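You operate a simulated robot arm through the tools that you are given. There is no shell and no other tool.

You are at the controls of a simulated robot arm. One attempt, no reset.

TASK
Change the faulty board in the controller box for the one marked 32 KEYS.
Fine: switch off, draw the tray out, lay the old board on the bare cloth, seat the new one, shut the tray and switch on: the display reads LINKED.

It is judged by the outcome, as a careful person would: the job done as asked, and still so three seconds after it is handed in. It fails if anything else is knocked over, pushed out of place, dropped, spilled or broken. Flat cloth is picked up by pressing the open fingertips on it (5 to 10 N) and closing them slowly along it; thin cloth reads only 2 to 8 mm in the jaws.

THE ROBOT
A 6-joint arm with a two-finger parallel gripper, fixed in place. Base frame: the origin is on the floor under the middle of its stand, x ahead of it, y to its left, z up; the work surface is at about z = 750. Lengths are in mm, angles in degrees, forces in N, time in s.
With the tool pointing down near the work surface it reaches from about 180 to 640 mm from the base axis. Its first joint turns from -66.0 to 66.0 degrees. Payload 2.7 kg.
The TCP is the grasp point between the finger pads, 23 mm short of the fingertips. In the tool frame z runs along the fingers and y along their closing line. Largest opening 94 mm; finger width 38, thickness 10; the body of the gripper, 54 by 96 mm, starts 39 mm behind the TCP.
Orientation is that of the tool frame in the base frame, as [roll, pitch, yaw] about the fixed x, y, z axes, in that order (R = Rz(yaw) Ry(pitch) Rx(roll)). With the fingers straight down and closing along the base's y, the tool's x points along the base's -x, its y along +y and its z along -z.

THE INTERFACE
- The arm moves only by the tool play_rows. Its argument "moves" is a list that holds one entry, the list of rows, each a list of 7 numbers: the closure, from 0 (fully open) to 1 (shut), then the shift along the tool's x, y, z in mm, then the turn, a rotation vector about the tool's x, y, z in degrees. In form: [[[jaw, tx, ty, tz, ax, ay, az], ...]]. A call has 1 to 20 rows; each row shifts and turns the commanded pose from where the row before left it, along the tool's axes as they then stand. A row lasts 0.2 s, in which the tool goes at most 50 mm and 8.6 degrees; a call with a longer step from one row to the next is refused whole, and so is a gripper value outside its range. Where a pose cannot be reached the arm comes as near as it can. A force on the tool above 40 N (or 10 N above the force at the start of the call, whichever is more), or a blocked arm, ends the call early, and 0.2 s more pass. Each finger travels about 45 mm/s and halts on what it meets, pressing with about 21 N; the grip force reading is that of the motor and also rises with nothing between the fingers. The clock runs only during rows and for 0.2 s after the last one: add rows that do not move to give the fingers time. It gives the time, the measured TCP pose, the force on the tool (base axes), the opening and the grip force at its end, in the units of the frame above (readings bear some noise), with the torque about the TCP (base axes, N m) and any sound that the robot's microphone picked up.
- Cameras (640 x 400 px; columns grow to the right, rows downward): "scene" is fixed at [74.7, -436, 1394.8]; the picture's right is [0.75, -0.67, 0.00], its down [-0.45, -0.50, -0.74] and it looks along [0.50, 0.55, -0.67] (base axes); focal length 288 px, centre (320, 200). "wrist" rides on the gripper at [86, 16, -74] in the tool frame; the picture's right is [-0.18, 0.98, 0.00], its down [-0.58, -0.11, -0.81] and it looks along [-0.79, -0.15, 0.59] (tool axes); focal length 243 px, centre (320, 200). There is no depth. A picture from a camera that has moved, and an enlarged one, comes with that camera's place and axes in the base frame and with its lens.
- get_image(camera): a new picture of that camera. The clock stands still meanwhile.
- inspect(camera, box): a new picture of the part [left, top, right, bottom] of that camera's present view, enlarged. The clock stands still meanwhile.
- job_done(): hands the job in; it is judged then, once.

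Nothing tells you positions but the pictures and the camera data. Unless the task says otherwise, let go and move clear before handing in.

The tools are called after "Request:" by a JSON object that holds its "method" and its "body". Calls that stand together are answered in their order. play_rows: Moves the arm, as the interface text tells. Its arguments: {"type":"object","properties":{"moves":{"type":"array","items":{"type":"array","items":{"type":"array","items":{"type":"number"}}}}},"required":["moves"]} The other tools are called the same way: get_image (camera) takes a picture; inspect (camera, box) takes an enlarged picture of a part of a camera's view; job_done () hands the job in.

At the start:

```text
time_s: 0.0
position: [315.2, 225.9, 1142.3]
ee_rot: [-180.0, 0.0, -180.0]
force: [0.1, 0.2, 0.4]
ft_torque: [-0.01, -0.01, -0.01]
grip_width: 94.0
gripper_force: 0.0
```

scene: 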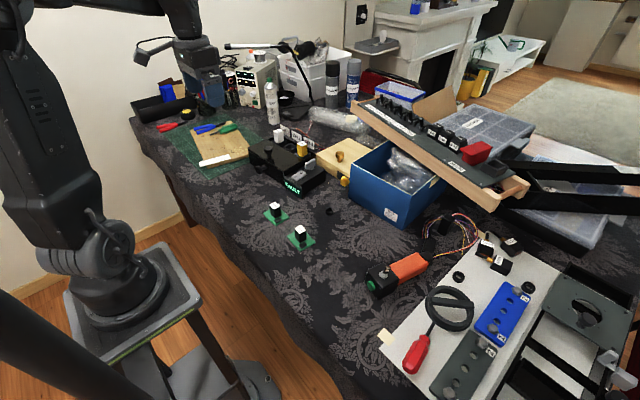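
wrist: 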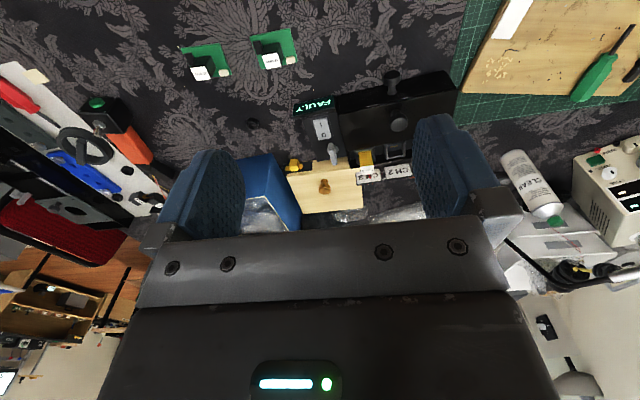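

I see a black controller box in mid-table with a display reading FAULT, and two green boards with white-marked blocks lying on the cloth in front of it. I'll look closer at each before moving.

Request:
{"method": "inspect", "body": {"camera": "scene", "box": [230, 110, 370, 198]}}

Request:
{"method": "inspect", "body": {"camera": "scene", "box": [240, 180, 350, 260]}}

Request:
{"method": "inspect", "body": {"camera": "wrist", "box": [160, 20, 330, 130]}}

Request:
{"method": "inspect", "body": {"camera": "wrist", "box": [270, 60, 470, 190]}}

```text
4.55 times, centred on (300, 154) of scene
camera zoom: at [74.7, -436.0, 1394.8], right [0.75, -0.67, 0.0], down [-0.45, -0.5, -0.74], along [0.5, 0.55, -0.67], focal length 1307 px, centre (411, 409)
```

zoom: 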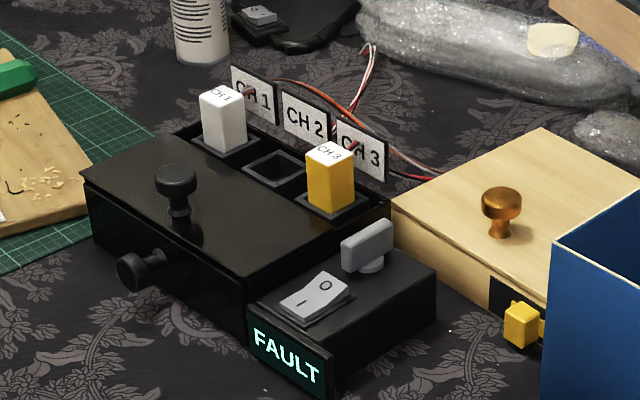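

```text
5.00 times, centred on (295, 220) of scene
camera zoom: at [74.7, -436.0, 1394.8], right [0.75, -0.67, 0.0], down [-0.45, -0.5, -0.74], along [0.5, 0.55, -0.67], focal length 1438 px, centre (445, 100)
```

zoom: 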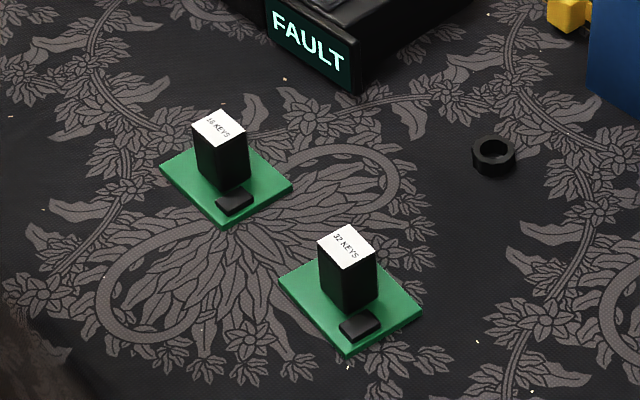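

```text
3.64 times, centred on (245, 75) of wrist
camera zoom: at [229.4, 241.6, 1218.0], right [0.18, 0.98, 0.0], down [0.58, -0.11, 0.81], along [0.79, -0.15, -0.59], focal length 882 px, centre (593, 654)
```

zoom: 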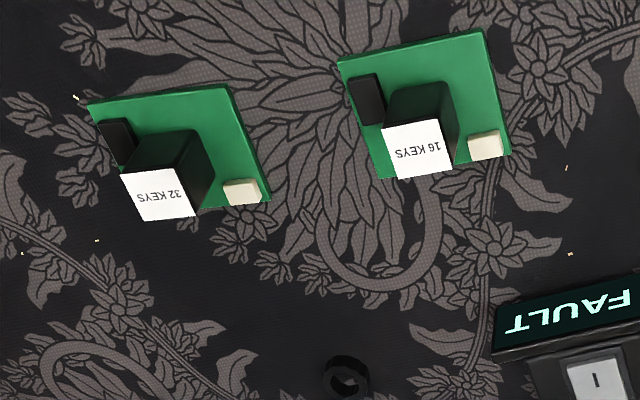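

```text
3.08 times, centred on (370, 125) of wrist
camera zoom: at [229.4, 241.6, 1218.0], right [0.18, 0.98, 0.0], down [0.58, -0.11, 0.81], along [0.79, -0.15, -0.59], focal length 746 px, centre (166, 431)
```

zoom: 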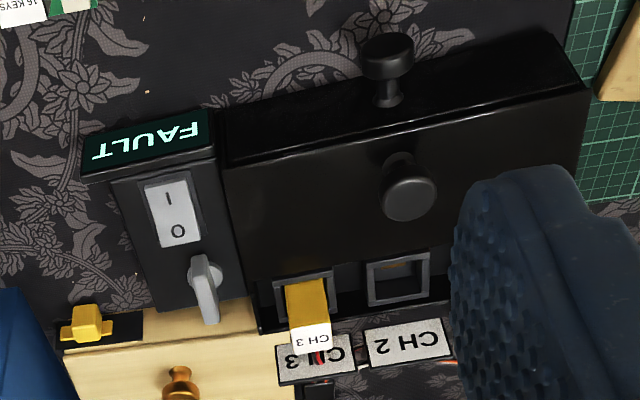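

The controller box stands at about x 500–600, y 240–440 with its knob face towards the robot, its switch pod with FAULT display at its right end; the 32 KEYS board is at about (395, -2). I'll zoom in further on the box for knobs, latch and switch.

Request:
{"method": "inspect", "body": {"camera": "scene", "box": [245, 130, 295, 180]}}

Request:
{"method": "inspect", "body": {"camera": "scene", "box": [275, 150, 335, 200]}}

Request:
{"method": "inspect", "body": {"camera": "wrist", "box": [280, 80, 360, 170]}}

Request:
{"method": "inspect", "body": {"camera": "wrist", "box": [340, 50, 470, 160]}}

```text
8.00 times, centred on (270, 155) of scene
camera zoom: at [74.7, -436.0, 1394.8], right [0.75, -0.67, 0.0], down [-0.45, -0.5, -0.74], along [0.5, 0.55, -0.67], focal length 2300 px, centre (720, 560)
```

zoom: 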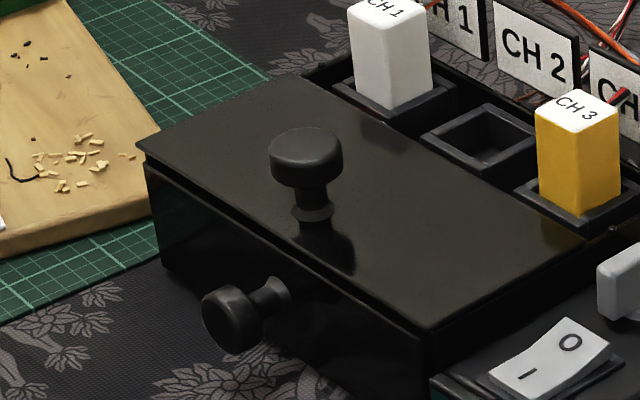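

```text
8.00 times, centred on (305, 175) of scene
camera zoom: at [74.7, -436.0, 1394.8], right [0.75, -0.67, 0.0], down [-0.45, -0.5, -0.74], along [0.5, 0.55, -0.67], focal length 2300 px, centre (440, 400)
```

zoom: 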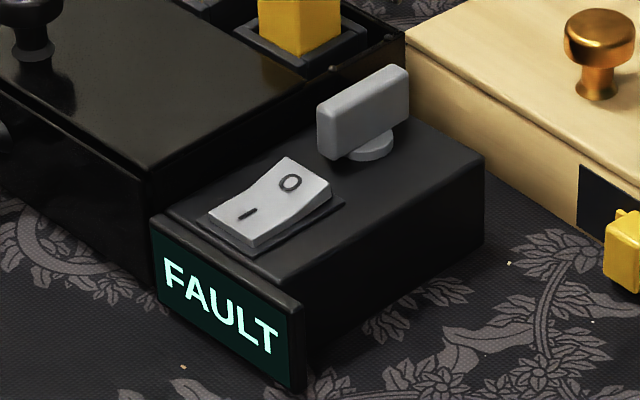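

```text
4.44 times, centred on (320, 125) of wrist
camera zoom: at [229.4, 241.6, 1218.0], right [0.18, 0.98, 0.0], down [0.58, -0.11, 0.81], along [0.79, -0.15, -0.59], focal length 1078 px, centre (320, 533)
```

zoom: 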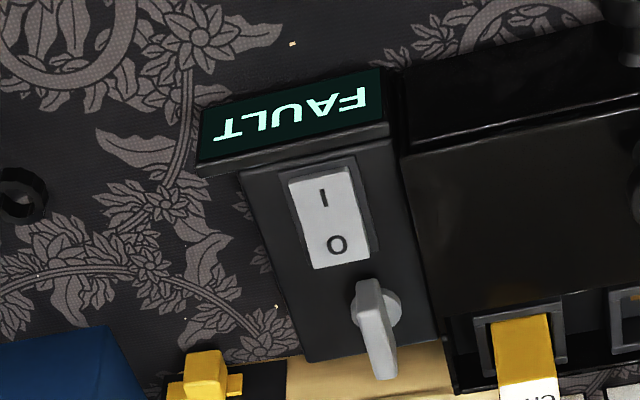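

```text
3.64 times, centred on (405, 105) of wrist
camera zoom: at [229.4, 241.6, 1218.0], right [0.18, 0.98, 0.0], down [0.58, -0.11, 0.81], along [0.79, -0.15, -0.59], focal length 882 px, centre (11, 546)
```

zoom: 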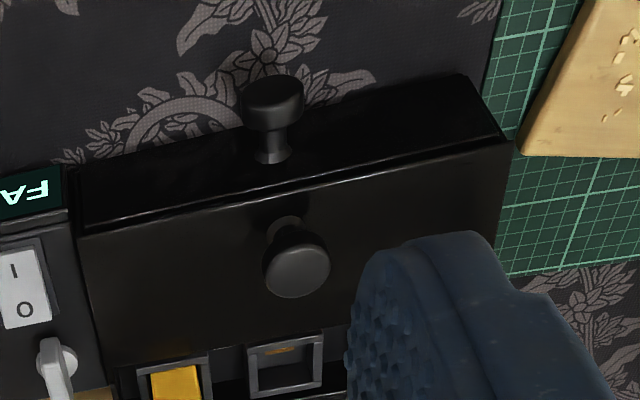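

The box has a lid-like top with a knob, a front (robot-facing) drawer with its own knob, and a pod with rocker (I/O) and a grey turn key behind it. I'll bring the wrist camera nearer to see it well.

Request:
{"method": "play_rows", "body": {"moves": [[[0, -13.5, 8, 14, 0, 0, 0], [0, -13.5, 8, 14, 0, 0, 0], [0, -13.5, 8, 14, 0, 0, 0], [0, -13.5, 8, 14, 0, 0, 0], [0, -13.5, 8, 14, 0, 0, 0], [0, -13.5, 8, 14, 0, 0, 0], [0, -13.5, 8, 14, 0, 0, 0], [0, -13.5, 8, 14, 0, 0, 0], [0, 0, 0, 0, 0, 0, 0]]]}}

Request:
{"method": "get_image", "body": {"camera": "wrist"}}

Request:
{"method": "get_image", "body": {"camera": "scene"}}

```text
time_s: 2.0
position: [426.2, 289.8, 1030.0]
ee_rot: [179.9, 0.1, -179.9]
force: [0.4, 0.9, -0.1]
ft_torque: [-0.02, -0.02, 0.01]
grip_width: 93.8
gripper_force: 0.1
```

```text
taken
camera wrist: at [340.1, 304.7, 1105.1], right [0.18, 0.98, 0.0], down [0.58, -0.11, 0.81], along [0.79, -0.15, -0.59], focal length 243 px, centre (320, 200)
```

wrist: 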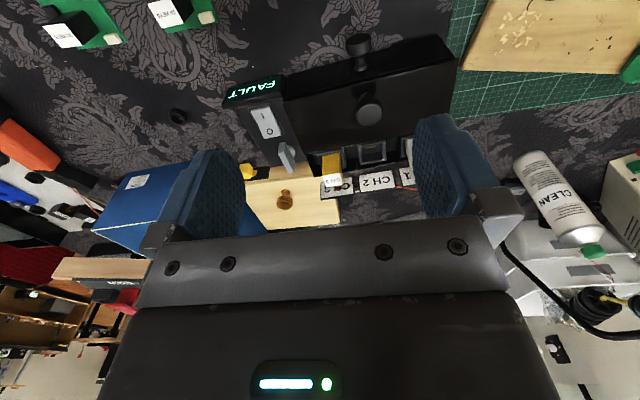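

```text
taken
```

scene: 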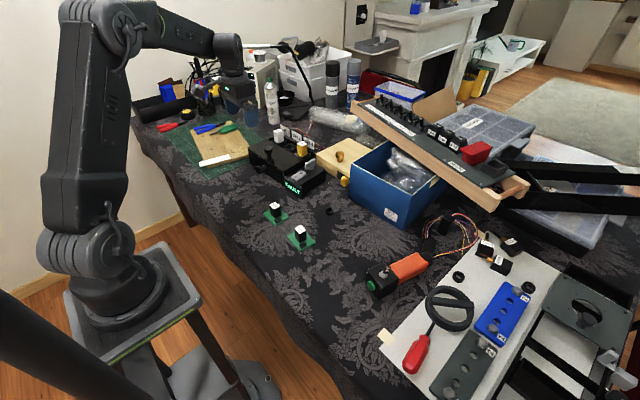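

The box is well in the wrist's upper view now; I'll enlarge it to measure the knob, switch and key.

Request:
{"method": "inspect", "body": {"camera": "wrist", "box": [215, 25, 345, 180]}}

Request:
{"method": "inspect", "body": {"camera": "wrist", "box": [290, 20, 470, 170]}}

Request:
{"method": "inspect", "body": {"camera": "wrist", "box": [20, 0, 230, 60]}}

```text
2.58 times, centred on (280, 102) of wrist
camera zoom: at [340.1, 304.7, 1105.1], right [0.18, 0.98, 0.0], down [0.58, -0.11, 0.81], along [0.79, -0.15, -0.59], focal length 626 px, centre (423, 452)
```

zoom: 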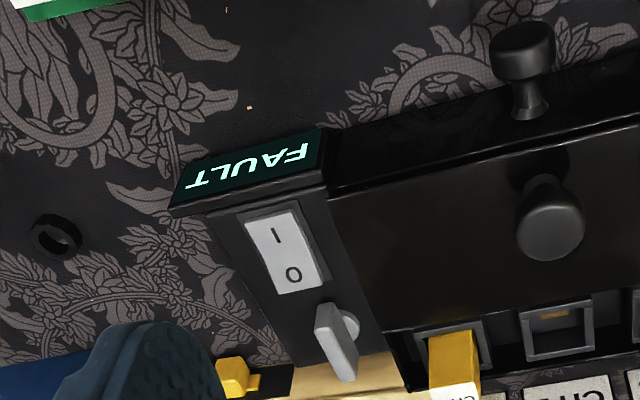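

```text
2.67 times, centred on (380, 95) of wrist
camera zoom: at [340.1, 304.7, 1105.1], right [0.18, 0.98, 0.0], down [0.58, -0.11, 0.81], along [0.79, -0.15, -0.59], focal length 647 px, centre (160, 480)
```

zoom: 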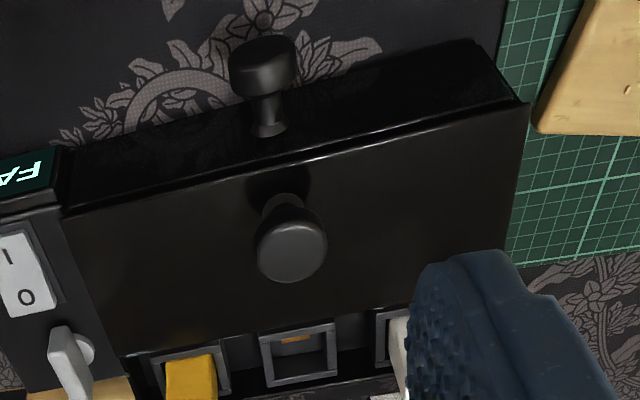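

```text
3.05 times, centred on (125, 30) of wrist
camera zoom: at [340.1, 304.7, 1105.1], right [0.18, 0.98, 0.0], down [0.58, -0.11, 0.81], along [0.79, -0.15, -0.59], focal length 739 px, centre (914, 718)
```

zoom: 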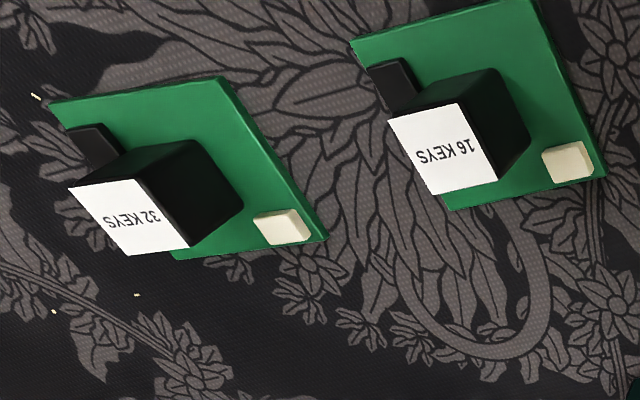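

The rocker sits at about (538, 189, 811), I towards the display and O towards the key at x≈550; the front knob head is at about (469, 327, 787). I'll turn the tool a quarter and shut the jaws so a narrow fingertip edge can press only the O end.

Request:
{"method": "play_rows", "body": {"moves": [[[1, 0, 0, 8, 0, 0, -8.18], [1, 0, 0, 8, 0, 0, -8.18], [1, 0, 0, 8, 0, 0, -8.18], [1, 0, 0, 8, 0, 0, -8.18], [1, 0, 0, 8, 0, 0, -8.18], [1, 0, 0, 8, 0, 0, -8.18], [1, 0, 0, 8, 0, 0, -8.18], [1, 0, 0, 8, 0, 0, -8.18], [1, 0, 0, 8, 0, 0, -8.18], [1, 0, 0, 8, 0, 0, -8.18], [1, 0, 0, 8, 0, 0, -8.18], [1, 0, 0, 0, 0, 0, 0]]]}}

Request:
{"method": "get_image", "body": {"camera": "wrist"}}

Request:
{"method": "get_image", "body": {"camera": "scene"}}

```text
time_s: 4.6
position: [422.3, 290.4, 943.4]
ee_rot: [180.0, 0.0, -90.0]
force: [-0.4, 0.1, 0.3]
ft_torque: [-0.01, 0.01, 0.01]
grip_width: 0.0
gripper_force: 20.3
```

```text
taken
camera wrist: at [407.8, 202.6, 1017.8], right [-0.98, 0.18, 0.0], down [0.11, 0.58, 0.81], along [0.15, 0.79, -0.59], focal length 243 px, centre (320, 200)
```

wrist: 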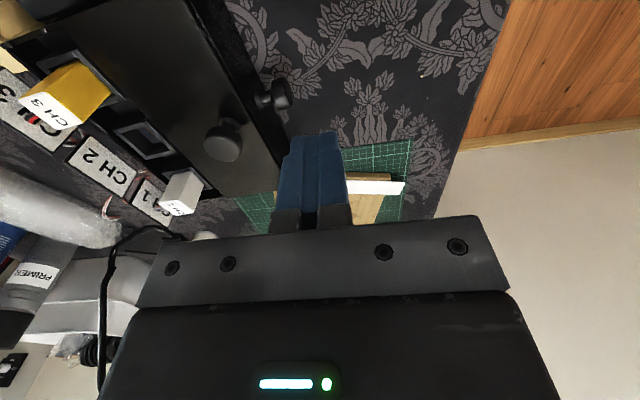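

```text
taken
```

scene: 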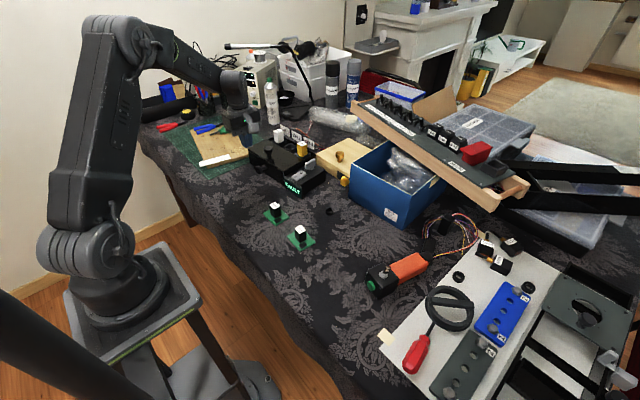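

The tool is turned with its jaws shut; I move above the O end of the rocker and look.

Request:
{"method": "play_rows", "body": {"moves": [[[1, 12.5, -16.7, 6, 0, 0, 0], [1, 12.5, -16.7, 6, 0, 0, 0], [1, 12.5, -16.7, 6, 0, 0, 0], [1, 12.5, -16.7, 6, 0, 0, 0], [1, 12.5, -16.7, 6, 0, 0, 0], [1, 12.5, -16.7, 6, 0, 0, 0], [1, 12.5, -16.7, 6, 0, 0, 0], [1, 12.5, -16.7, 6, 0, 0, 0], [1, 0, 0, 0, 0, 0, 0]]]}}

Request:
{"method": "get_image", "body": {"camera": "wrist"}}

Request:
{"method": "inspect", "body": {"camera": "scene", "box": [245, 110, 365, 200]}}

```text
time_s: 6.6
position: [553.4, 189.9, 895.4]
ee_rot: [180.0, -0.1, -90.1]
force: [0.7, -0.3, 0.2]
ft_torque: [0.03, -0.04, 0.03]
grip_width: 0.0
gripper_force: 20.8
```

```text
taken
camera wrist: at [539.3, 102.5, 970.7], right [-0.98, 0.18, 0.0], down [0.11, 0.58, 0.81], along [0.15, 0.79, -0.59], focal length 243 px, centre (320, 200)
```

wrist: 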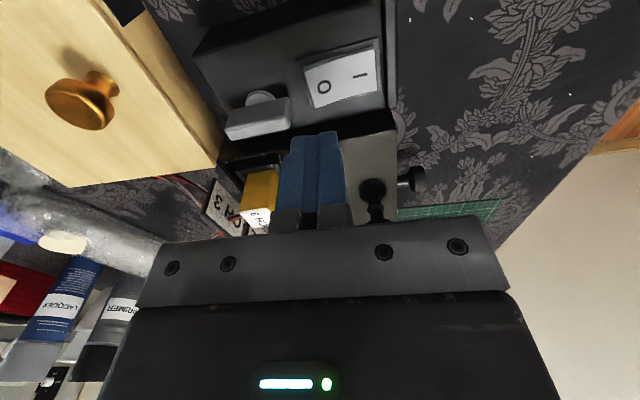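

```text
4.44 times, centred on (305, 155) of scene
camera zoom: at [74.7, -436.0, 1394.8], right [0.75, -0.67, 0.0], down [-0.45, -0.5, -0.74], along [0.5, 0.55, -0.67], focal length 1278 px, centre (387, 400)
```

zoom: 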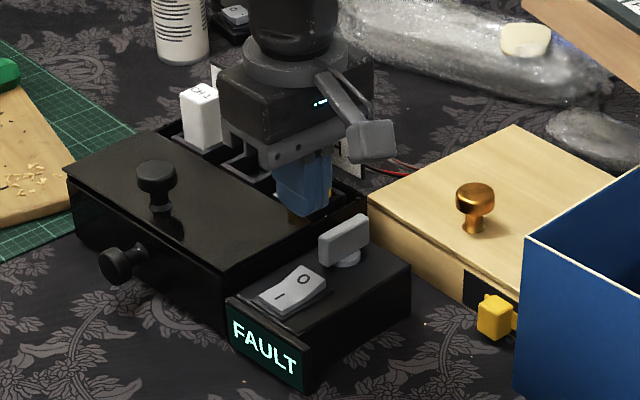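

The scene check shows my camera model agrees within a few mm: O centre at about (554, 190, 812), key handle starting near x=572. I descend to just above the O end.

Request:
{"method": "play_rows", "body": {"moves": [[[1, 0, -1, 12, 0, 0, 0], [1, 0, -1, 12, 0, 0, 0], [1, 0, 0, 12, 0, 0, 0], [1, 0, 0, 10, 0, 0, 0], [1, 0, 0, 0, 0, 0, 0], [1, 0, 0, 0, 0, 0, 0]]]}}

Request:
{"method": "inspect", "body": {"camera": "scene", "box": [275, 140, 335, 200]}}

Request:
{"method": "get_image", "body": {"camera": "wrist"}}

```text
time_s: 8.0
position: [560.5, 188.7, 848.9]
ee_rot: [180.0, 0.0, -90.0]
force: [0.3, -0.4, -0.9]
ft_torque: [-0.01, 0.03, 0.03]
grip_width: 0.0
gripper_force: 21.2
```

```text
6.67 times, centred on (305, 170) of scene
camera zoom: at [74.7, -436.0, 1394.8], right [0.75, -0.67, 0.0], down [-0.45, -0.5, -0.74], along [0.5, 0.55, -0.67], focal length 1917 px, centre (420, 400)
```

zoom: 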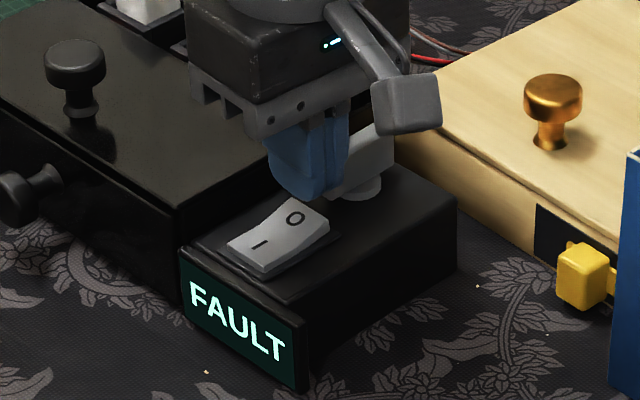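

```text
taken
camera wrist: at [543.8, 101.8, 923.9], right [-0.98, 0.18, 0.0], down [0.11, 0.58, 0.81], along [0.15, 0.79, -0.59], focal length 243 px, centre (320, 200)
```

wrist: 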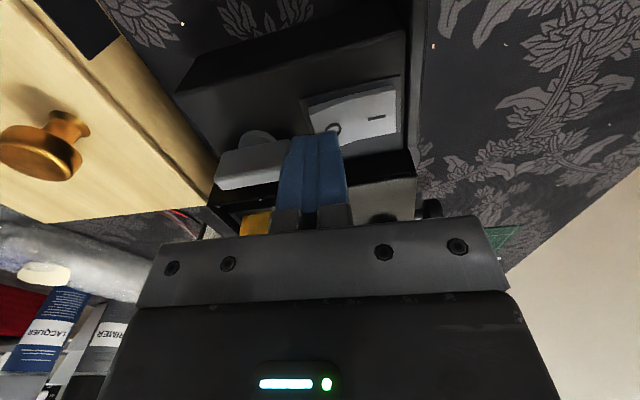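

The fingertips hang about 10 mm over the O end, a touch far in x. I shift back 3 mm and press down slowly.

Request:
{"method": "play_rows", "body": {"moves": [[[1, 0, 3, 3, 0, 0, 0], [1, 0, 0, 3, 0, 0, 0], [1, 0, 0, 2, 0, 0, 0], [1, 0, 0, 2, 0, 0, 0], [1, 0, 0, 2, 0, 0, 0]]]}}

Request:
{"method": "inspect", "body": {"camera": "scene", "box": [275, 140, 335, 200]}}

```text
time_s: 9.2
position: [555.7, 189.0, 837.8]
ee_rot: [-180.0, 0.0, -90.0]
force: [-0.4, 0.5, 0.6]
ft_torque: [0.05, 0.0, 0.01]
grip_width: 0.2
gripper_force: 21.4
```

```text
6.67 times, centred on (305, 170) of scene
camera zoom: at [74.7, -436.0, 1394.8], right [0.75, -0.67, 0.0], down [-0.45, -0.5, -0.74], along [0.5, 0.55, -0.67], focal length 1917 px, centre (420, 400)
```

zoom: 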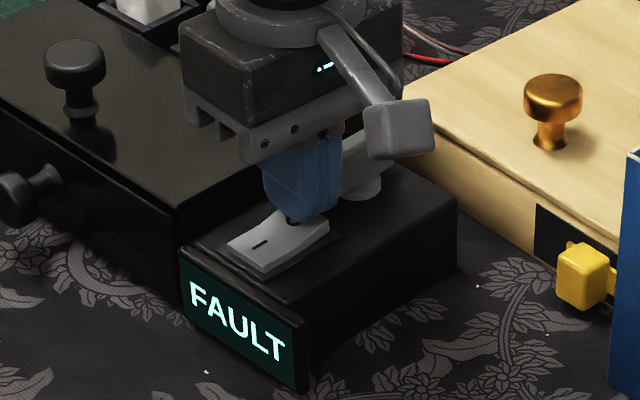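

Just about touching the O end, no force yet. I press on in small steps.

Request:
{"method": "play_rows", "body": {"moves": [[[1, 0, 0, 1.5, 0, 0, 0], [1, 0, 0, 1.5, 0, 0, 0], [1, 0, 0, 1.5, 0, 0, 0], [1, 0, 0, 0, 0, 0, 0]]]}}

Request:
{"method": "inspect", "body": {"camera": "scene", "box": [275, 140, 335, 200]}}

```text
time_s: 10.2
position: [556.3, 191.4, 833.4]
ee_rot: [180.0, 0.0, -90.0]
force: [0.6, 1.2, 1.7]
ft_torque: [-0.01, -0.04, -0.01]
grip_width: 0.0
gripper_force: 21.5
```

```text
6.67 times, centred on (305, 170) of scene
camera zoom: at [74.7, -436.0, 1394.8], right [0.75, -0.67, 0.0], down [-0.45, -0.5, -0.74], along [0.5, 0.55, -0.67], focal length 1917 px, centre (420, 400)
```

zoom: 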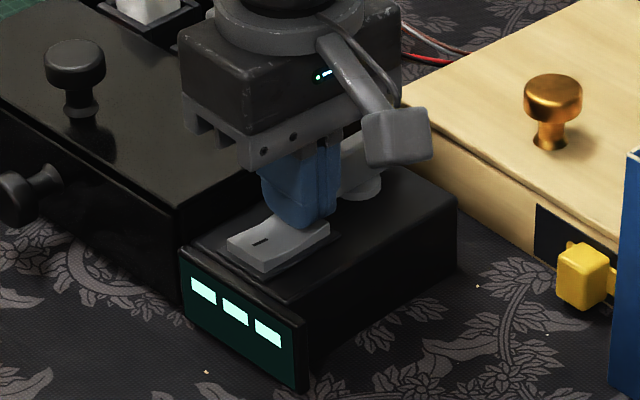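

The display changed from FAULT to three bars, though the rocker may not have fully flipped. I press a bit further.

Request:
{"method": "play_rows", "body": {"moves": [[[1, 0, 0, 1.5, 0, 0, 0], [1, 0, 0, 1.5, 0, 0, 0], [1, 0, 0, 0, 0, 0, 0]]]}}

Request:
{"method": "inspect", "body": {"camera": "scene", "box": [275, 140, 335, 200]}}

```text
time_s: 11.0
position: [555.8, 190.3, 831.4]
ee_rot: [180.0, 0.0, -90.0]
force: [-13.5, -0.9, 20.8]
ft_torque: [-0.27, 0.51, -0.19]
grip_width: 0.0
gripper_force: 21.2
```

```text
6.67 times, centred on (305, 170) of scene
camera zoom: at [74.1, -436.1, 1394.8], right [0.75, -0.67, 0.0], down [-0.45, -0.5, -0.74], along [0.5, 0.55, -0.67], focal length 1917 px, centre (420, 400)
```

zoom: 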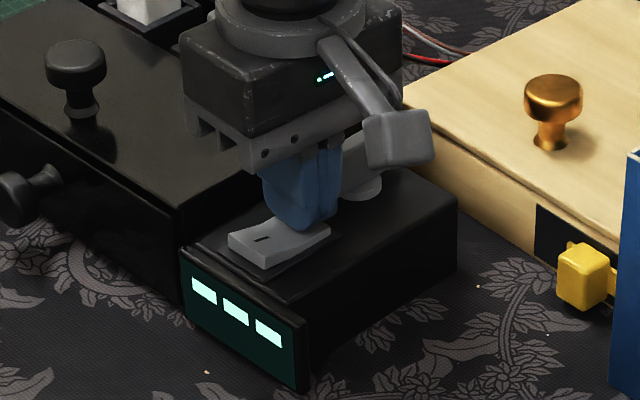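

There is 21 N of reaction now and the rocker seems bottomed on the O side; I lift clear and look.

Request:
{"method": "play_rows", "body": {"moves": [[[1, 0, 0, -5, 0, 0, 0], [1, 0, 0, -15, 0, 0, 0], [1, 0, 0, -20, 0, 0, 0], [1, 0, 0, -20, 0, 0, 0], [1, 0, 10, -20, 0, 0, 0], [1, 0, 0, 0, 0, 0, 0]]]}}

Request:
{"method": "inspect", "body": {"camera": "scene", "box": [275, 140, 335, 200]}}

Request:
{"method": "get_image", "body": {"camera": "wrist"}}

```text
time_s: 12.4
position: [548.6, 191.0, 908.2]
ee_rot: [180.0, 0.0, -90.0]
force: [-0.1, 0.8, -0.6]
ft_torque: [-0.01, 0.02, 0.0]
grip_width: 0.1
gripper_force: 21.4
```

```text
6.67 times, centred on (305, 170) of scene
camera zoom: at [74.7, -436.0, 1394.8], right [0.75, -0.67, 0.0], down [-0.45, -0.5, -0.74], along [0.5, 0.55, -0.67], focal length 1917 px, centre (420, 400)
```

zoom: 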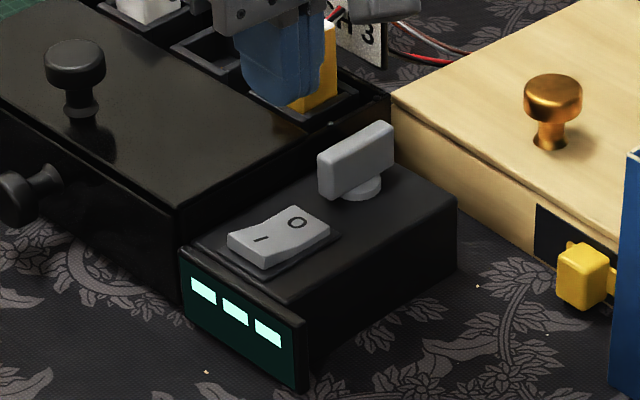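

```text
taken
camera wrist: at [532.4, 103.6, 983.4], right [-0.98, 0.18, 0.0], down [0.11, 0.58, 0.81], along [0.15, 0.79, -0.59], focal length 243 px, centre (320, 200)
```

wrist: 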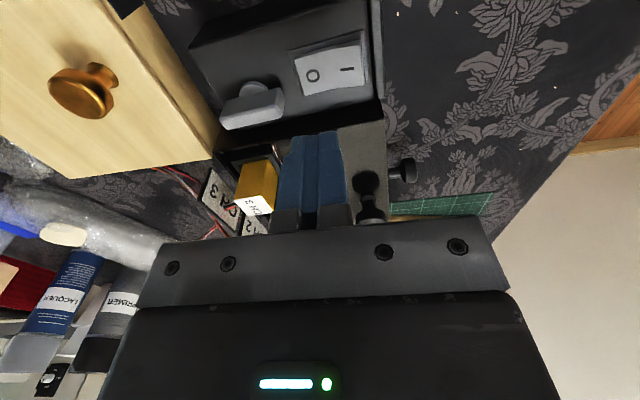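

The rocker has flipped to O and the display shows three bars (off). Now I go round in front of the drawer's knob with the tool turned back, jaws open.

Request:
{"method": "play_rows", "body": {"moves": [[[0.3, -17, 10.2, 0, 0, 0, 0], [0.3, -17, 10.2, 0, 0, 0, 0], [0.3, -17, 10.2, 0, 0, 0, 0], [0.3, -17, 10.2, 0, 0, 0, 0], [0.3, -17, 10.2, 0, 0, 0, 0], [0.3, -17, 10.2, 0, 0, 0, 0], [0.3, -17, 10.2, 0, 0, 0, 0], [0.3, -17, 10.2, 0, 0, 0, 0], [0.3, 0, 0, 0, 0, 0, 8.18], [0.3, 0, 0, 0, 0, 0, 8.18], [0.3, 0, 0, 0, 0, 0, 8.18], [0.3, 0, 0, 0, 0, 0, 8.18], [0.3, 0, 0, 0, 0, 0, 8.18], [0.3, 0, 0, 0, 0, 0, 8.18], [0.3, 0, 0, 0, 0, 0, 8.18], [0.3, 0, 0, 0, 0, 0, 8.18], [0.3, 0, 0, 0, 0, 0, 8.18], [0.3, 0, 0, 0, 0, 0, 8.18], [0.3, 0, 0, 0, 0, 0, 8.18], [0.3, 0, 0, 0, 0, 0, 0]]]}}

Request:
{"method": "get_image", "body": {"camera": "wrist"}}

Request:
{"method": "inspect", "body": {"camera": "scene", "box": [215, 100, 335, 200]}}

```text
time_s: 16.6
position: [464.2, 327.2, 909.1]
ee_rot: [-180.0, 0.0, 179.9]
force: [0.9, -0.2, -0.5]
ft_torque: [0.0, 0.01, -0.04]
grip_width: 65.7
gripper_force: 0.0
```

```text
taken
camera wrist: at [378.4, 342.6, 984.4], right [0.19, 0.98, 0.0], down [0.58, -0.11, 0.81], along [0.79, -0.15, -0.59], focal length 243 px, centre (320, 200)
```

wrist: 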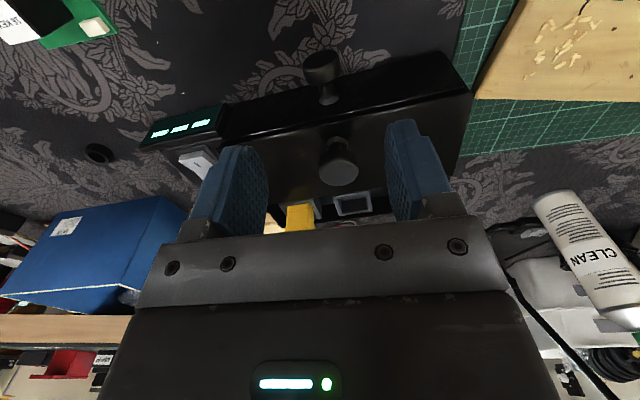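

```text
4.00 times, centred on (275, 150) of scene
camera zoom: at [74.7, -436.0, 1394.8], right [0.75, -0.67, 0.0], down [-0.45, -0.5, -0.74], along [0.5, 0.55, -0.67], focal length 1150 px, centre (500, 400)
```

zoom: 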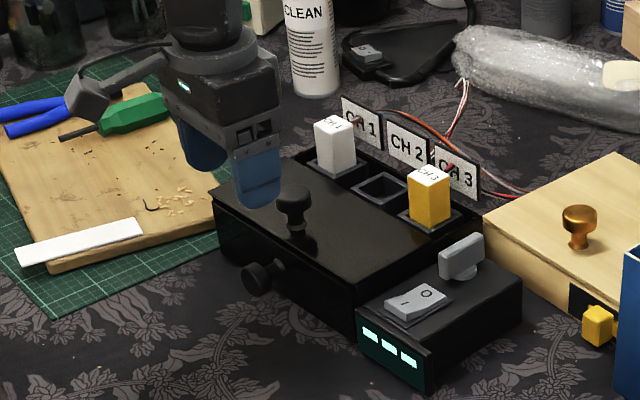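

Knob head is straight below at about (470, 327, 787); the lid's front edge is near x≈488. I descend with the pads centred at x≈462 so they clear the lid.

Request:
{"method": "play_rows", "body": {"moves": [[[0.3, 2, 0, 16, 0, 0, 0], [0.3, 0, 0, 16, 0, 0, 0], [0.3, 0, 0, 16, 0, 0, 0], [0.3, 0, 0, 16, 0, 0, 0], [0.3, 0, 0, 16, 0, 0, 0], [0.3, 0, 0, 16, 0, 0, 0], [0.3, 0, 0, 14, 0, 0, 0], [0.3, 0, 0, 12, 0, 0, 0], [0.3, 0, 0, 0, 0, 0, 0]]]}}

Request:
{"method": "get_image", "body": {"camera": "wrist"}}

Request:
{"method": "inspect", "body": {"camera": "scene", "box": [225, 110, 305, 190]}}

```text
time_s: 18.2
position: [466.6, 327.2, 809.3]
ee_rot: [179.5, 0.8, 180.0]
force: [1.8, 0.3, 6.7]
ft_torque: [-0.03, -0.12, 0.03]
grip_width: 65.9
gripper_force: 0.0
stopped in row 8: the force on the tool passed its limit at 55 N (the readings are from after the stop); the commanded pose is now the measured one
```

```text
taken
camera wrist: at [380.3, 342.8, 883.1], right [0.18, 0.98, 0.01], down [0.57, -0.12, 0.81], along [0.8, -0.14, -0.58], focal length 243 px, centre (320, 200)
```

wrist: 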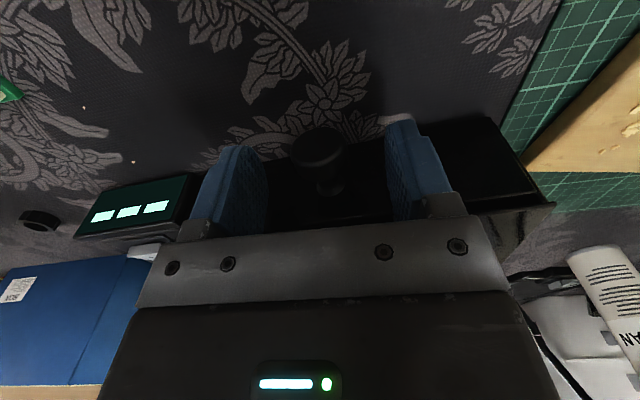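

```text
5.00 times, centred on (265, 150) of scene
camera zoom: at [74.7, -436.0, 1394.8], right [0.75, -0.67, 0.0], down [-0.45, -0.5, -0.74], along [0.5, 0.55, -0.67], focal length 1438 px, centre (595, 450)
```

zoom: 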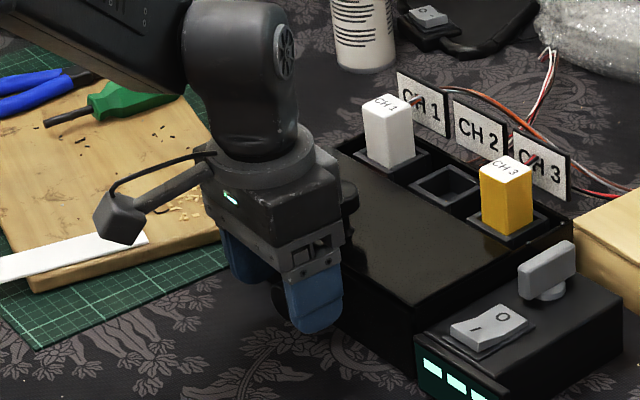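

The call stopped at 55 N with TCP at z=809: something on the gripper touched, most likely its body against the lid's knob (top about z=855). I look closely before moving off.

Request:
{"method": "inspect", "body": {"camera": "scene", "box": [245, 125, 295, 175]}}

Request:
{"method": "inspect", "body": {"camera": "wrist", "box": [170, 100, 470, 260]}}

```text
8.00 times, centred on (270, 150) of scene
camera zoom: at [74.7, -436.0, 1394.8], right [0.75, -0.67, 0.0], down [-0.45, -0.5, -0.74], along [0.5, 0.55, -0.67], focal length 2300 px, centre (720, 600)
```

zoom: 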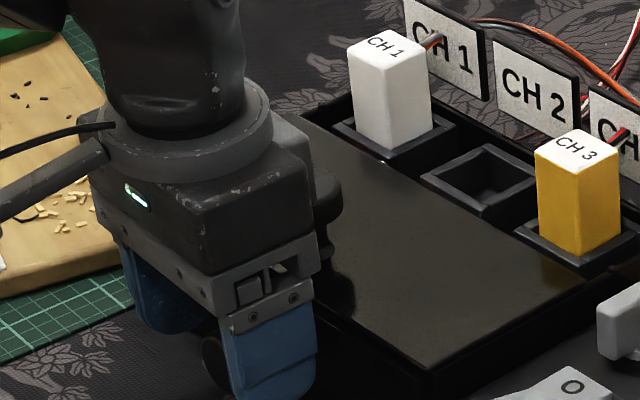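

```text
2.13 times, centred on (320, 180) of wrist
camera zoom: at [380.3, 342.8, 883.1], right [0.18, 0.98, 0.01], down [0.57, -0.12, 0.81], along [0.8, -0.14, -0.58], focal length 518 px, centre (320, 243)
```

zoom: 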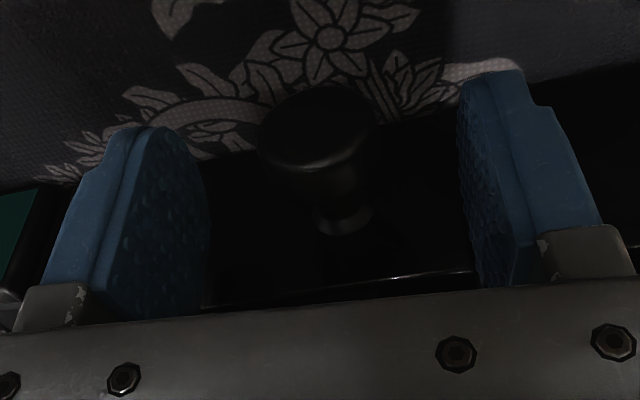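

It is the gripper body against the lid's knob. I back off upward, level the tool, and go 14 mm further from the box.

Request:
{"method": "play_rows", "body": {"moves": [[[0.3, 4, 0, -6, 0, 0, 0], [0.3, 4, 0, -12, 0, 0, 0], [0.3, 4, 0, -12, 0.5, 0.8, 0], [0.3, 3, 0, 0, 0, 0, 0], [0.3, 0, 0, 0, 0, 0, 0]]]}}

Request:
{"method": "inspect", "body": {"camera": "scene", "box": [245, 125, 295, 175]}}

Request:
{"method": "get_image", "body": {"camera": "wrist"}}

```text
time_s: 19.4
position: [450.8, 327.9, 836.9]
ee_rot: [-180.0, -0.2, 180.0]
force: [0.4, -0.4, 0.3]
ft_torque: [0.03, -0.02, 0.02]
grip_width: 66.0
gripper_force: 0.1
```

```text
8.00 times, centred on (270, 150) of scene
camera zoom: at [74.7, -436.0, 1394.8], right [0.75, -0.67, 0.0], down [-0.45, -0.5, -0.74], along [0.5, 0.55, -0.67], focal length 2300 px, centre (720, 600)
```

zoom: 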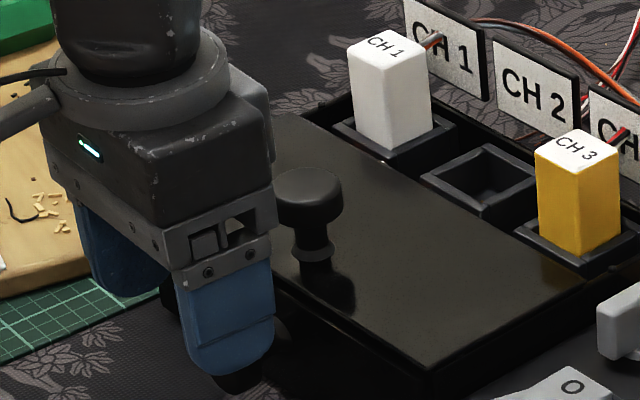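

```text
taken
camera wrist: at [364.7, 343.9, 912.9], right [0.19, 0.98, 0.0], down [0.58, -0.11, 0.8], along [0.79, -0.15, -0.59], focal length 243 px, centre (320, 200)
```

wrist: 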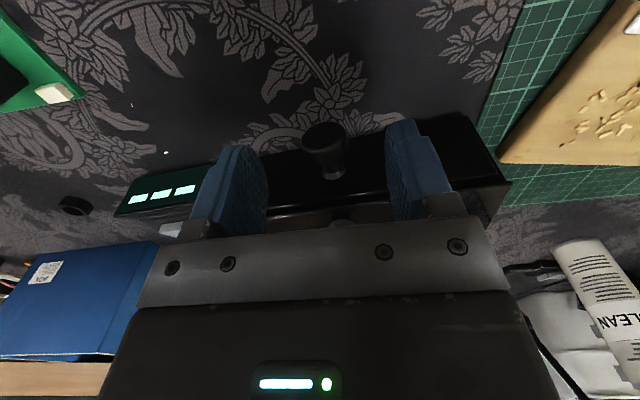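

The lid and knob look undisturbed and there is now clear room. I descend again at x≈451 towards z≈790.

Request:
{"method": "play_rows", "body": {"moves": [[[0.3, 0, 0, 8, 0, 0, 0], [0.3, 0, 0, 8, 0, 0, 0], [0.3, 0, 0, 8, 0, 0, 0], [0.3, 0, 0, 8, 0, 0, 0], [0.3, 0, 0, 8, 0, 0, 0], [0.3, 0, 0, 6, 0, 0, 0], [0.3, 0, 0, 0, 0, 0, 0]]]}}

Request:
{"method": "inspect", "body": {"camera": "scene", "box": [235, 125, 295, 185]}}

Request:
{"method": "inspect", "body": {"camera": "wrist", "box": [170, 100, 470, 260]}}

```text
time_s: 21.0
position: [451.5, 326.4, 790.8]
ee_rot: [-179.9, -0.2, 179.9]
force: [0.7, -0.1, -0.1]
ft_torque: [-0.01, -0.01, 0.01]
grip_width: 65.7
gripper_force: 0.1
```

```text
6.67 times, centred on (265, 155) of scene
camera zoom: at [74.7, -436.0, 1394.8], right [0.75, -0.67, 0.0], down [-0.45, -0.5, -0.74], along [0.5, 0.55, -0.67], focal length 1917 px, centre (687, 500)
```

zoom: 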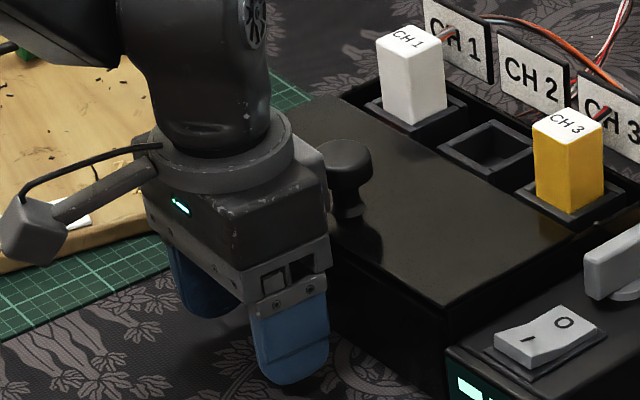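

```text
2.13 times, centred on (320, 180) of wrist
camera zoom: at [365.5, 343.0, 866.7], right [0.19, 0.98, 0.0], down [0.58, -0.11, 0.8], along [0.79, -0.15, -0.59], focal length 518 px, centre (320, 243)
```

zoom: 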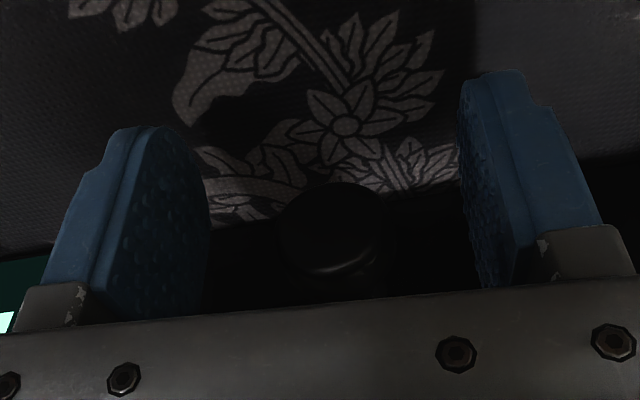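

The knob lies centred between the pads. I close on it.

Request:
{"method": "play_rows", "body": {"moves": [[[0.6, 0, 0, 0, 0, 0, 0], [0.8, 0, 0, 0, 0, 0, 0], [0.9, 0, 0, 0, 0, 0, 0], [1, 0, 0, 0, 0, 0, 0], [1, 0, 0, 0, 0, 0, 0], [1, 0, 0, 0, 0, 0, 0]]]}}

Request:
{"method": "inspect", "body": {"camera": "wrist", "box": [170, 100, 470, 260]}}

```text
time_s: 22.4
position: [450.8, 327.2, 791.7]
ee_rot: [-179.9, -0.2, -180.0]
force: [0.2, 4.1, -1.8]
ft_torque: [0.05, -0.03, 0.43]
grip_width: 29.9
gripper_force: 44.9
```

```text
2.13 times, centred on (320, 180) of wrist
camera zoom: at [365.4, 343.2, 866.9], right [0.18, 0.98, 0.0], down [0.58, -0.11, 0.8], along [0.79, -0.15, -0.59], focal length 518 px, centre (320, 243)
```

zoom: 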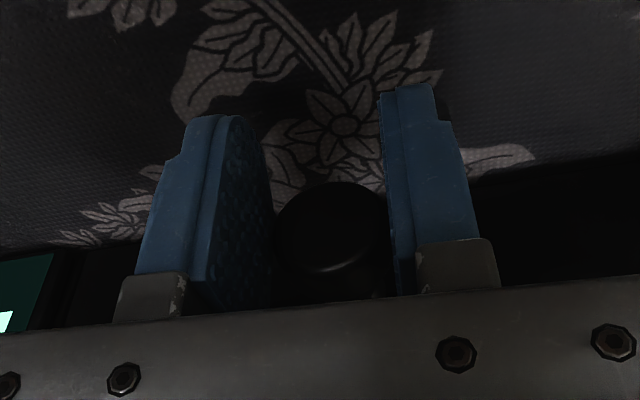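

Gripped at 30 mm with 45 N motor reading. I pull gently towards the robot and watch the force.

Request:
{"method": "play_rows", "body": {"moves": [[[1, 2, 0, 0, 0, 0, 0], [1, 2, 0, 0, 0, 0, 0], [1, 2, 0, 0, 0, 0, 0], [1, 2, 0, 0, 0, 0, 0], [1, 0, 0, 0, 0, 0, 0]]]}}

Request:
{"method": "inspect", "body": {"camera": "scene", "box": [235, 125, 295, 185]}}

```text
time_s: 23.6
position: [442.9, 325.7, 791.6]
ee_rot: [-179.8, -0.2, 179.9]
force: [2.8, -2.5, -3.9]
ft_torque: [0.02, -0.55, 0.47]
grip_width: 30.0
gripper_force: 45.1
```

```text
6.67 times, centred on (265, 155) of scene
camera zoom: at [74.8, -436.0, 1394.8], right [0.75, -0.67, 0.0], down [-0.45, -0.5, -0.74], along [0.5, 0.55, -0.67], focal length 1917 px, centre (687, 500)
```

zoom: 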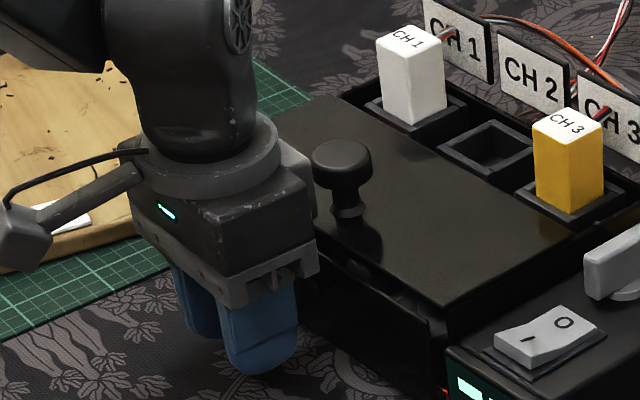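

The tray slides easily (about 3 N). I keep drawing it out.

Request:
{"method": "play_rows", "body": {"moves": [[[1, 5, 0, 0, 0, 0, 0], [1, 5, 0, 0, 0, 0, 0], [1, 5, 0, 0, 0, 0, 0], [1, 5, 0, 0, 0, 0, 0], [1, 5, 0, 0, 0, 0, 0], [1, 5, 0, 0, 0, 0, 0], [1, 5, 0, 0, 0, 0, 0], [1, 5, 0, 0, 0, 0, 0], [1, 5, 0, 0, 0, 0, 0], [1, 5, 0, 0, 0, 0, 0], [1, 0, 0, 0, 0, 0, 0]]]}}

Request:
{"method": "inspect", "body": {"camera": "scene", "box": [215, 115, 315, 195]}}

```text
time_s: 25.8
position: [395.9, 323.7, 791.3]
ee_rot: [-179.6, -0.3, 179.8]
force: [-2.8, -4.0, 4.5]
ft_torque: [-0.26, 0.03, 0.29]
grip_width: 30.0
gripper_force: 44.9
stopped in row 10: the force on the tool passed its limit at 40 N (the readings are from after the stop); the commanded pose is now the measured one
```

```text
5.00 times, centred on (265, 155) of scene
camera zoom: at [74.7, -436.1, 1394.7], right [0.75, -0.67, 0.0], down [-0.45, -0.5, -0.74], along [0.5, 0.55, -0.67], focal length 1438 px, centre (595, 425)
```

zoom: 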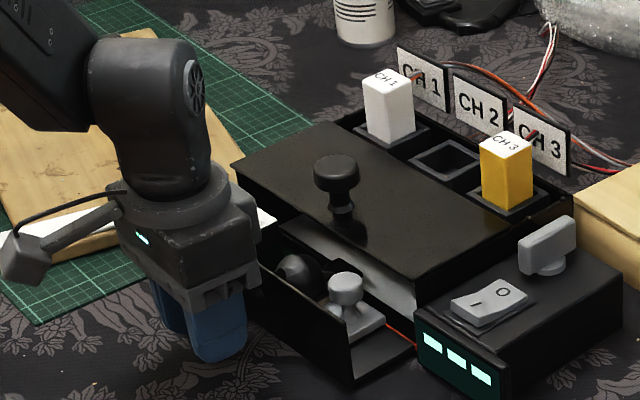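

The tray has come out about 55 mm and then met a stop at 40 N; the box hasn't moved. Inside I see a grey part with a knob, a dark round part and a red wire. I'll look closer before doing more.

Request:
{"method": "inspect", "body": {"camera": "scene", "box": [255, 160, 305, 195]}}

Request:
{"method": "get_image", "body": {"camera": "wrist"}}

```text
11.43 times, centred on (280, 178) of scene
camera zoom: at [74.7, -436.1, 1394.7], right [0.75, -0.67, 0.0], down [-0.45, -0.5, -0.74], along [0.5, 0.55, -0.67], focal length 3286 px, centre (777, 457)
```

zoom: 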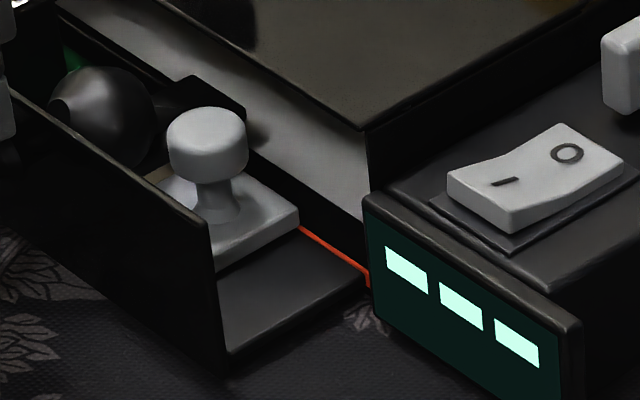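

```text
taken
camera wrist: at [310.3, 340.1, 866.9], right [0.19, 0.98, -0.01], down [0.59, -0.11, 0.8], along [0.79, -0.15, -0.59], focal length 243 px, centre (320, 200)
```

wrist: 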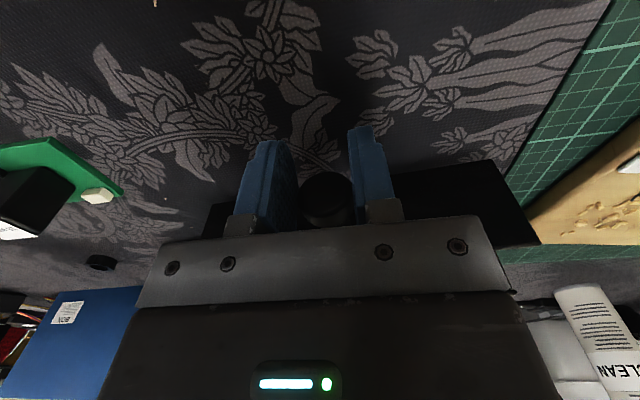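

A red lead runs taut from a grey part with its own knob in the tray to the switch pod — likely what stopped the tray. I release the drawer knob, rise and look in from above.

Request:
{"method": "play_rows", "body": {"moves": [[[0.9, -2, 0, 0, 0, 0, 0], [0.6, 0, 0, 0, 0, 0, 0], [0.4, 0, 0, 0, 0, 0, 0], [0.3, 0, 0, 0, 0, 0, 0], [0.3, 0, 0, -10, 0, 0, 0], [0.3, 0, 0, -20, 0, 0, 0], [0.3, 0, 0, -30, 0, 0, 0], [0.3, 0, 0, -40, 0, 0, 0], [0.3, 0, 0, -40, 0, 0, 0], [0.3, 0, 0, -30, 0, 0, 0], [0.3, 0, 0, 0, 0, 0, 0]]]}}

Request:
{"method": "get_image", "body": {"camera": "wrist"}}

Request:
{"method": "inspect", "body": {"camera": "scene", "box": [235, 150, 305, 195]}}

```text
time_s: 28.2
position: [397.2, 327.3, 963.7]
ee_rot: [-179.7, -0.3, 179.7]
force: [0.0, -0.3, 0.2]
ft_torque: [0.01, 0.0, 0.0]
grip_width: 66.0
gripper_force: 0.0
```

```text
taken
camera wrist: at [311.6, 343.1, 1038.3], right [0.19, 0.98, -0.01], down [0.58, -0.11, 0.8], along [0.79, -0.15, -0.59], focal length 243 px, centre (320, 200)
```

wrist: 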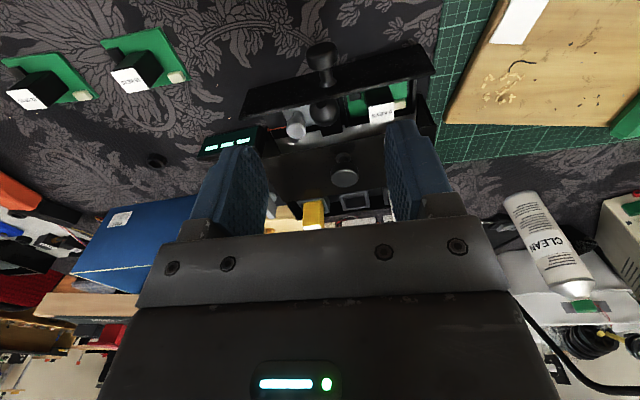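

```text
8.89 times, centred on (270, 172) of scene
camera zoom: at [74.7, -436.0, 1394.8], right [0.75, -0.67, 0.0], down [-0.45, -0.5, -0.74], along [0.5, 0.55, -0.67], focal length 2556 px, centre (764, 444)
```

zoom: 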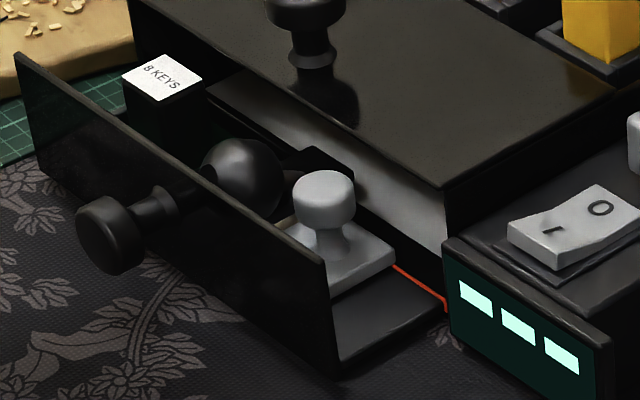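

Request:
{"method": "inspect", "body": {"camera": "wrist", "box": [230, 35, 440, 165]}}

Request:
{"method": "inspect", "body": {"camera": "wrist", "box": [270, 70, 370, 160]}}

Request:
{"method": "inspect", "body": {"camera": "wrist", "box": [330, 60, 430, 140]}}

```text
3.05 times, centred on (335, 100) of wrist
camera zoom: at [311.6, 343.1, 1038.3], right [0.19, 0.98, -0.01], down [0.58, -0.11, 0.8], along [0.79, -0.15, -0.59], focal length 739 px, centre (274, 505)
```

zoom: 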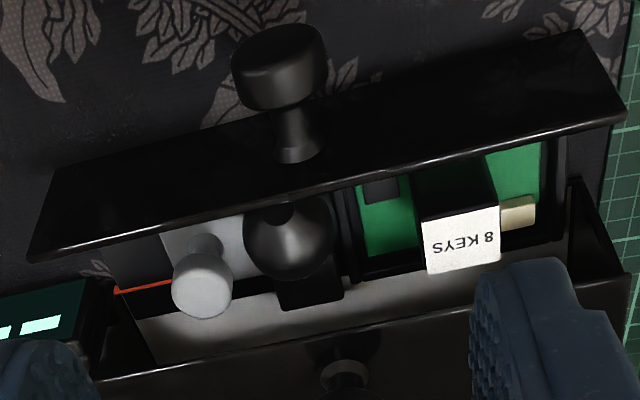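

```text
4.44 times, centred on (320, 115) of wrist
camera zoom: at [311.6, 343.1, 1038.3], right [0.19, 0.98, -0.01], down [0.58, -0.11, 0.8], along [0.79, -0.15, -0.59], focal length 1078 px, centre (320, 578)
```

zoom: 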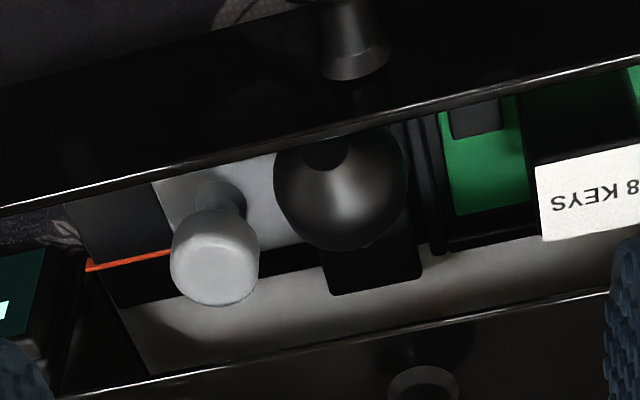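

```text
5.00 times, centred on (380, 100) of wrist
camera zoom: at [311.6, 343.1, 1038.3], right [0.19, 0.98, -0.01], down [0.58, -0.11, 0.8], along [0.79, -0.15, -0.59], focal length 1213 px, centre (20, 700)
```

zoom: 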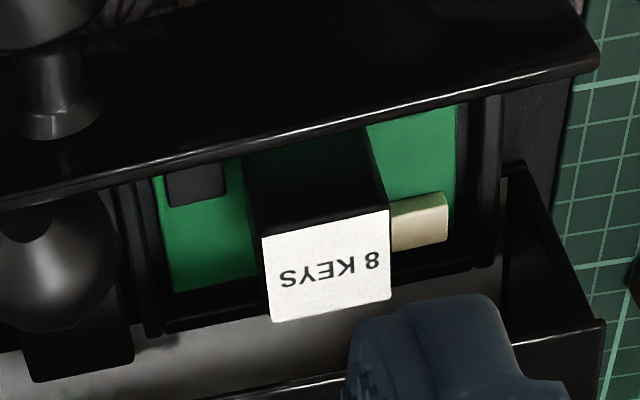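

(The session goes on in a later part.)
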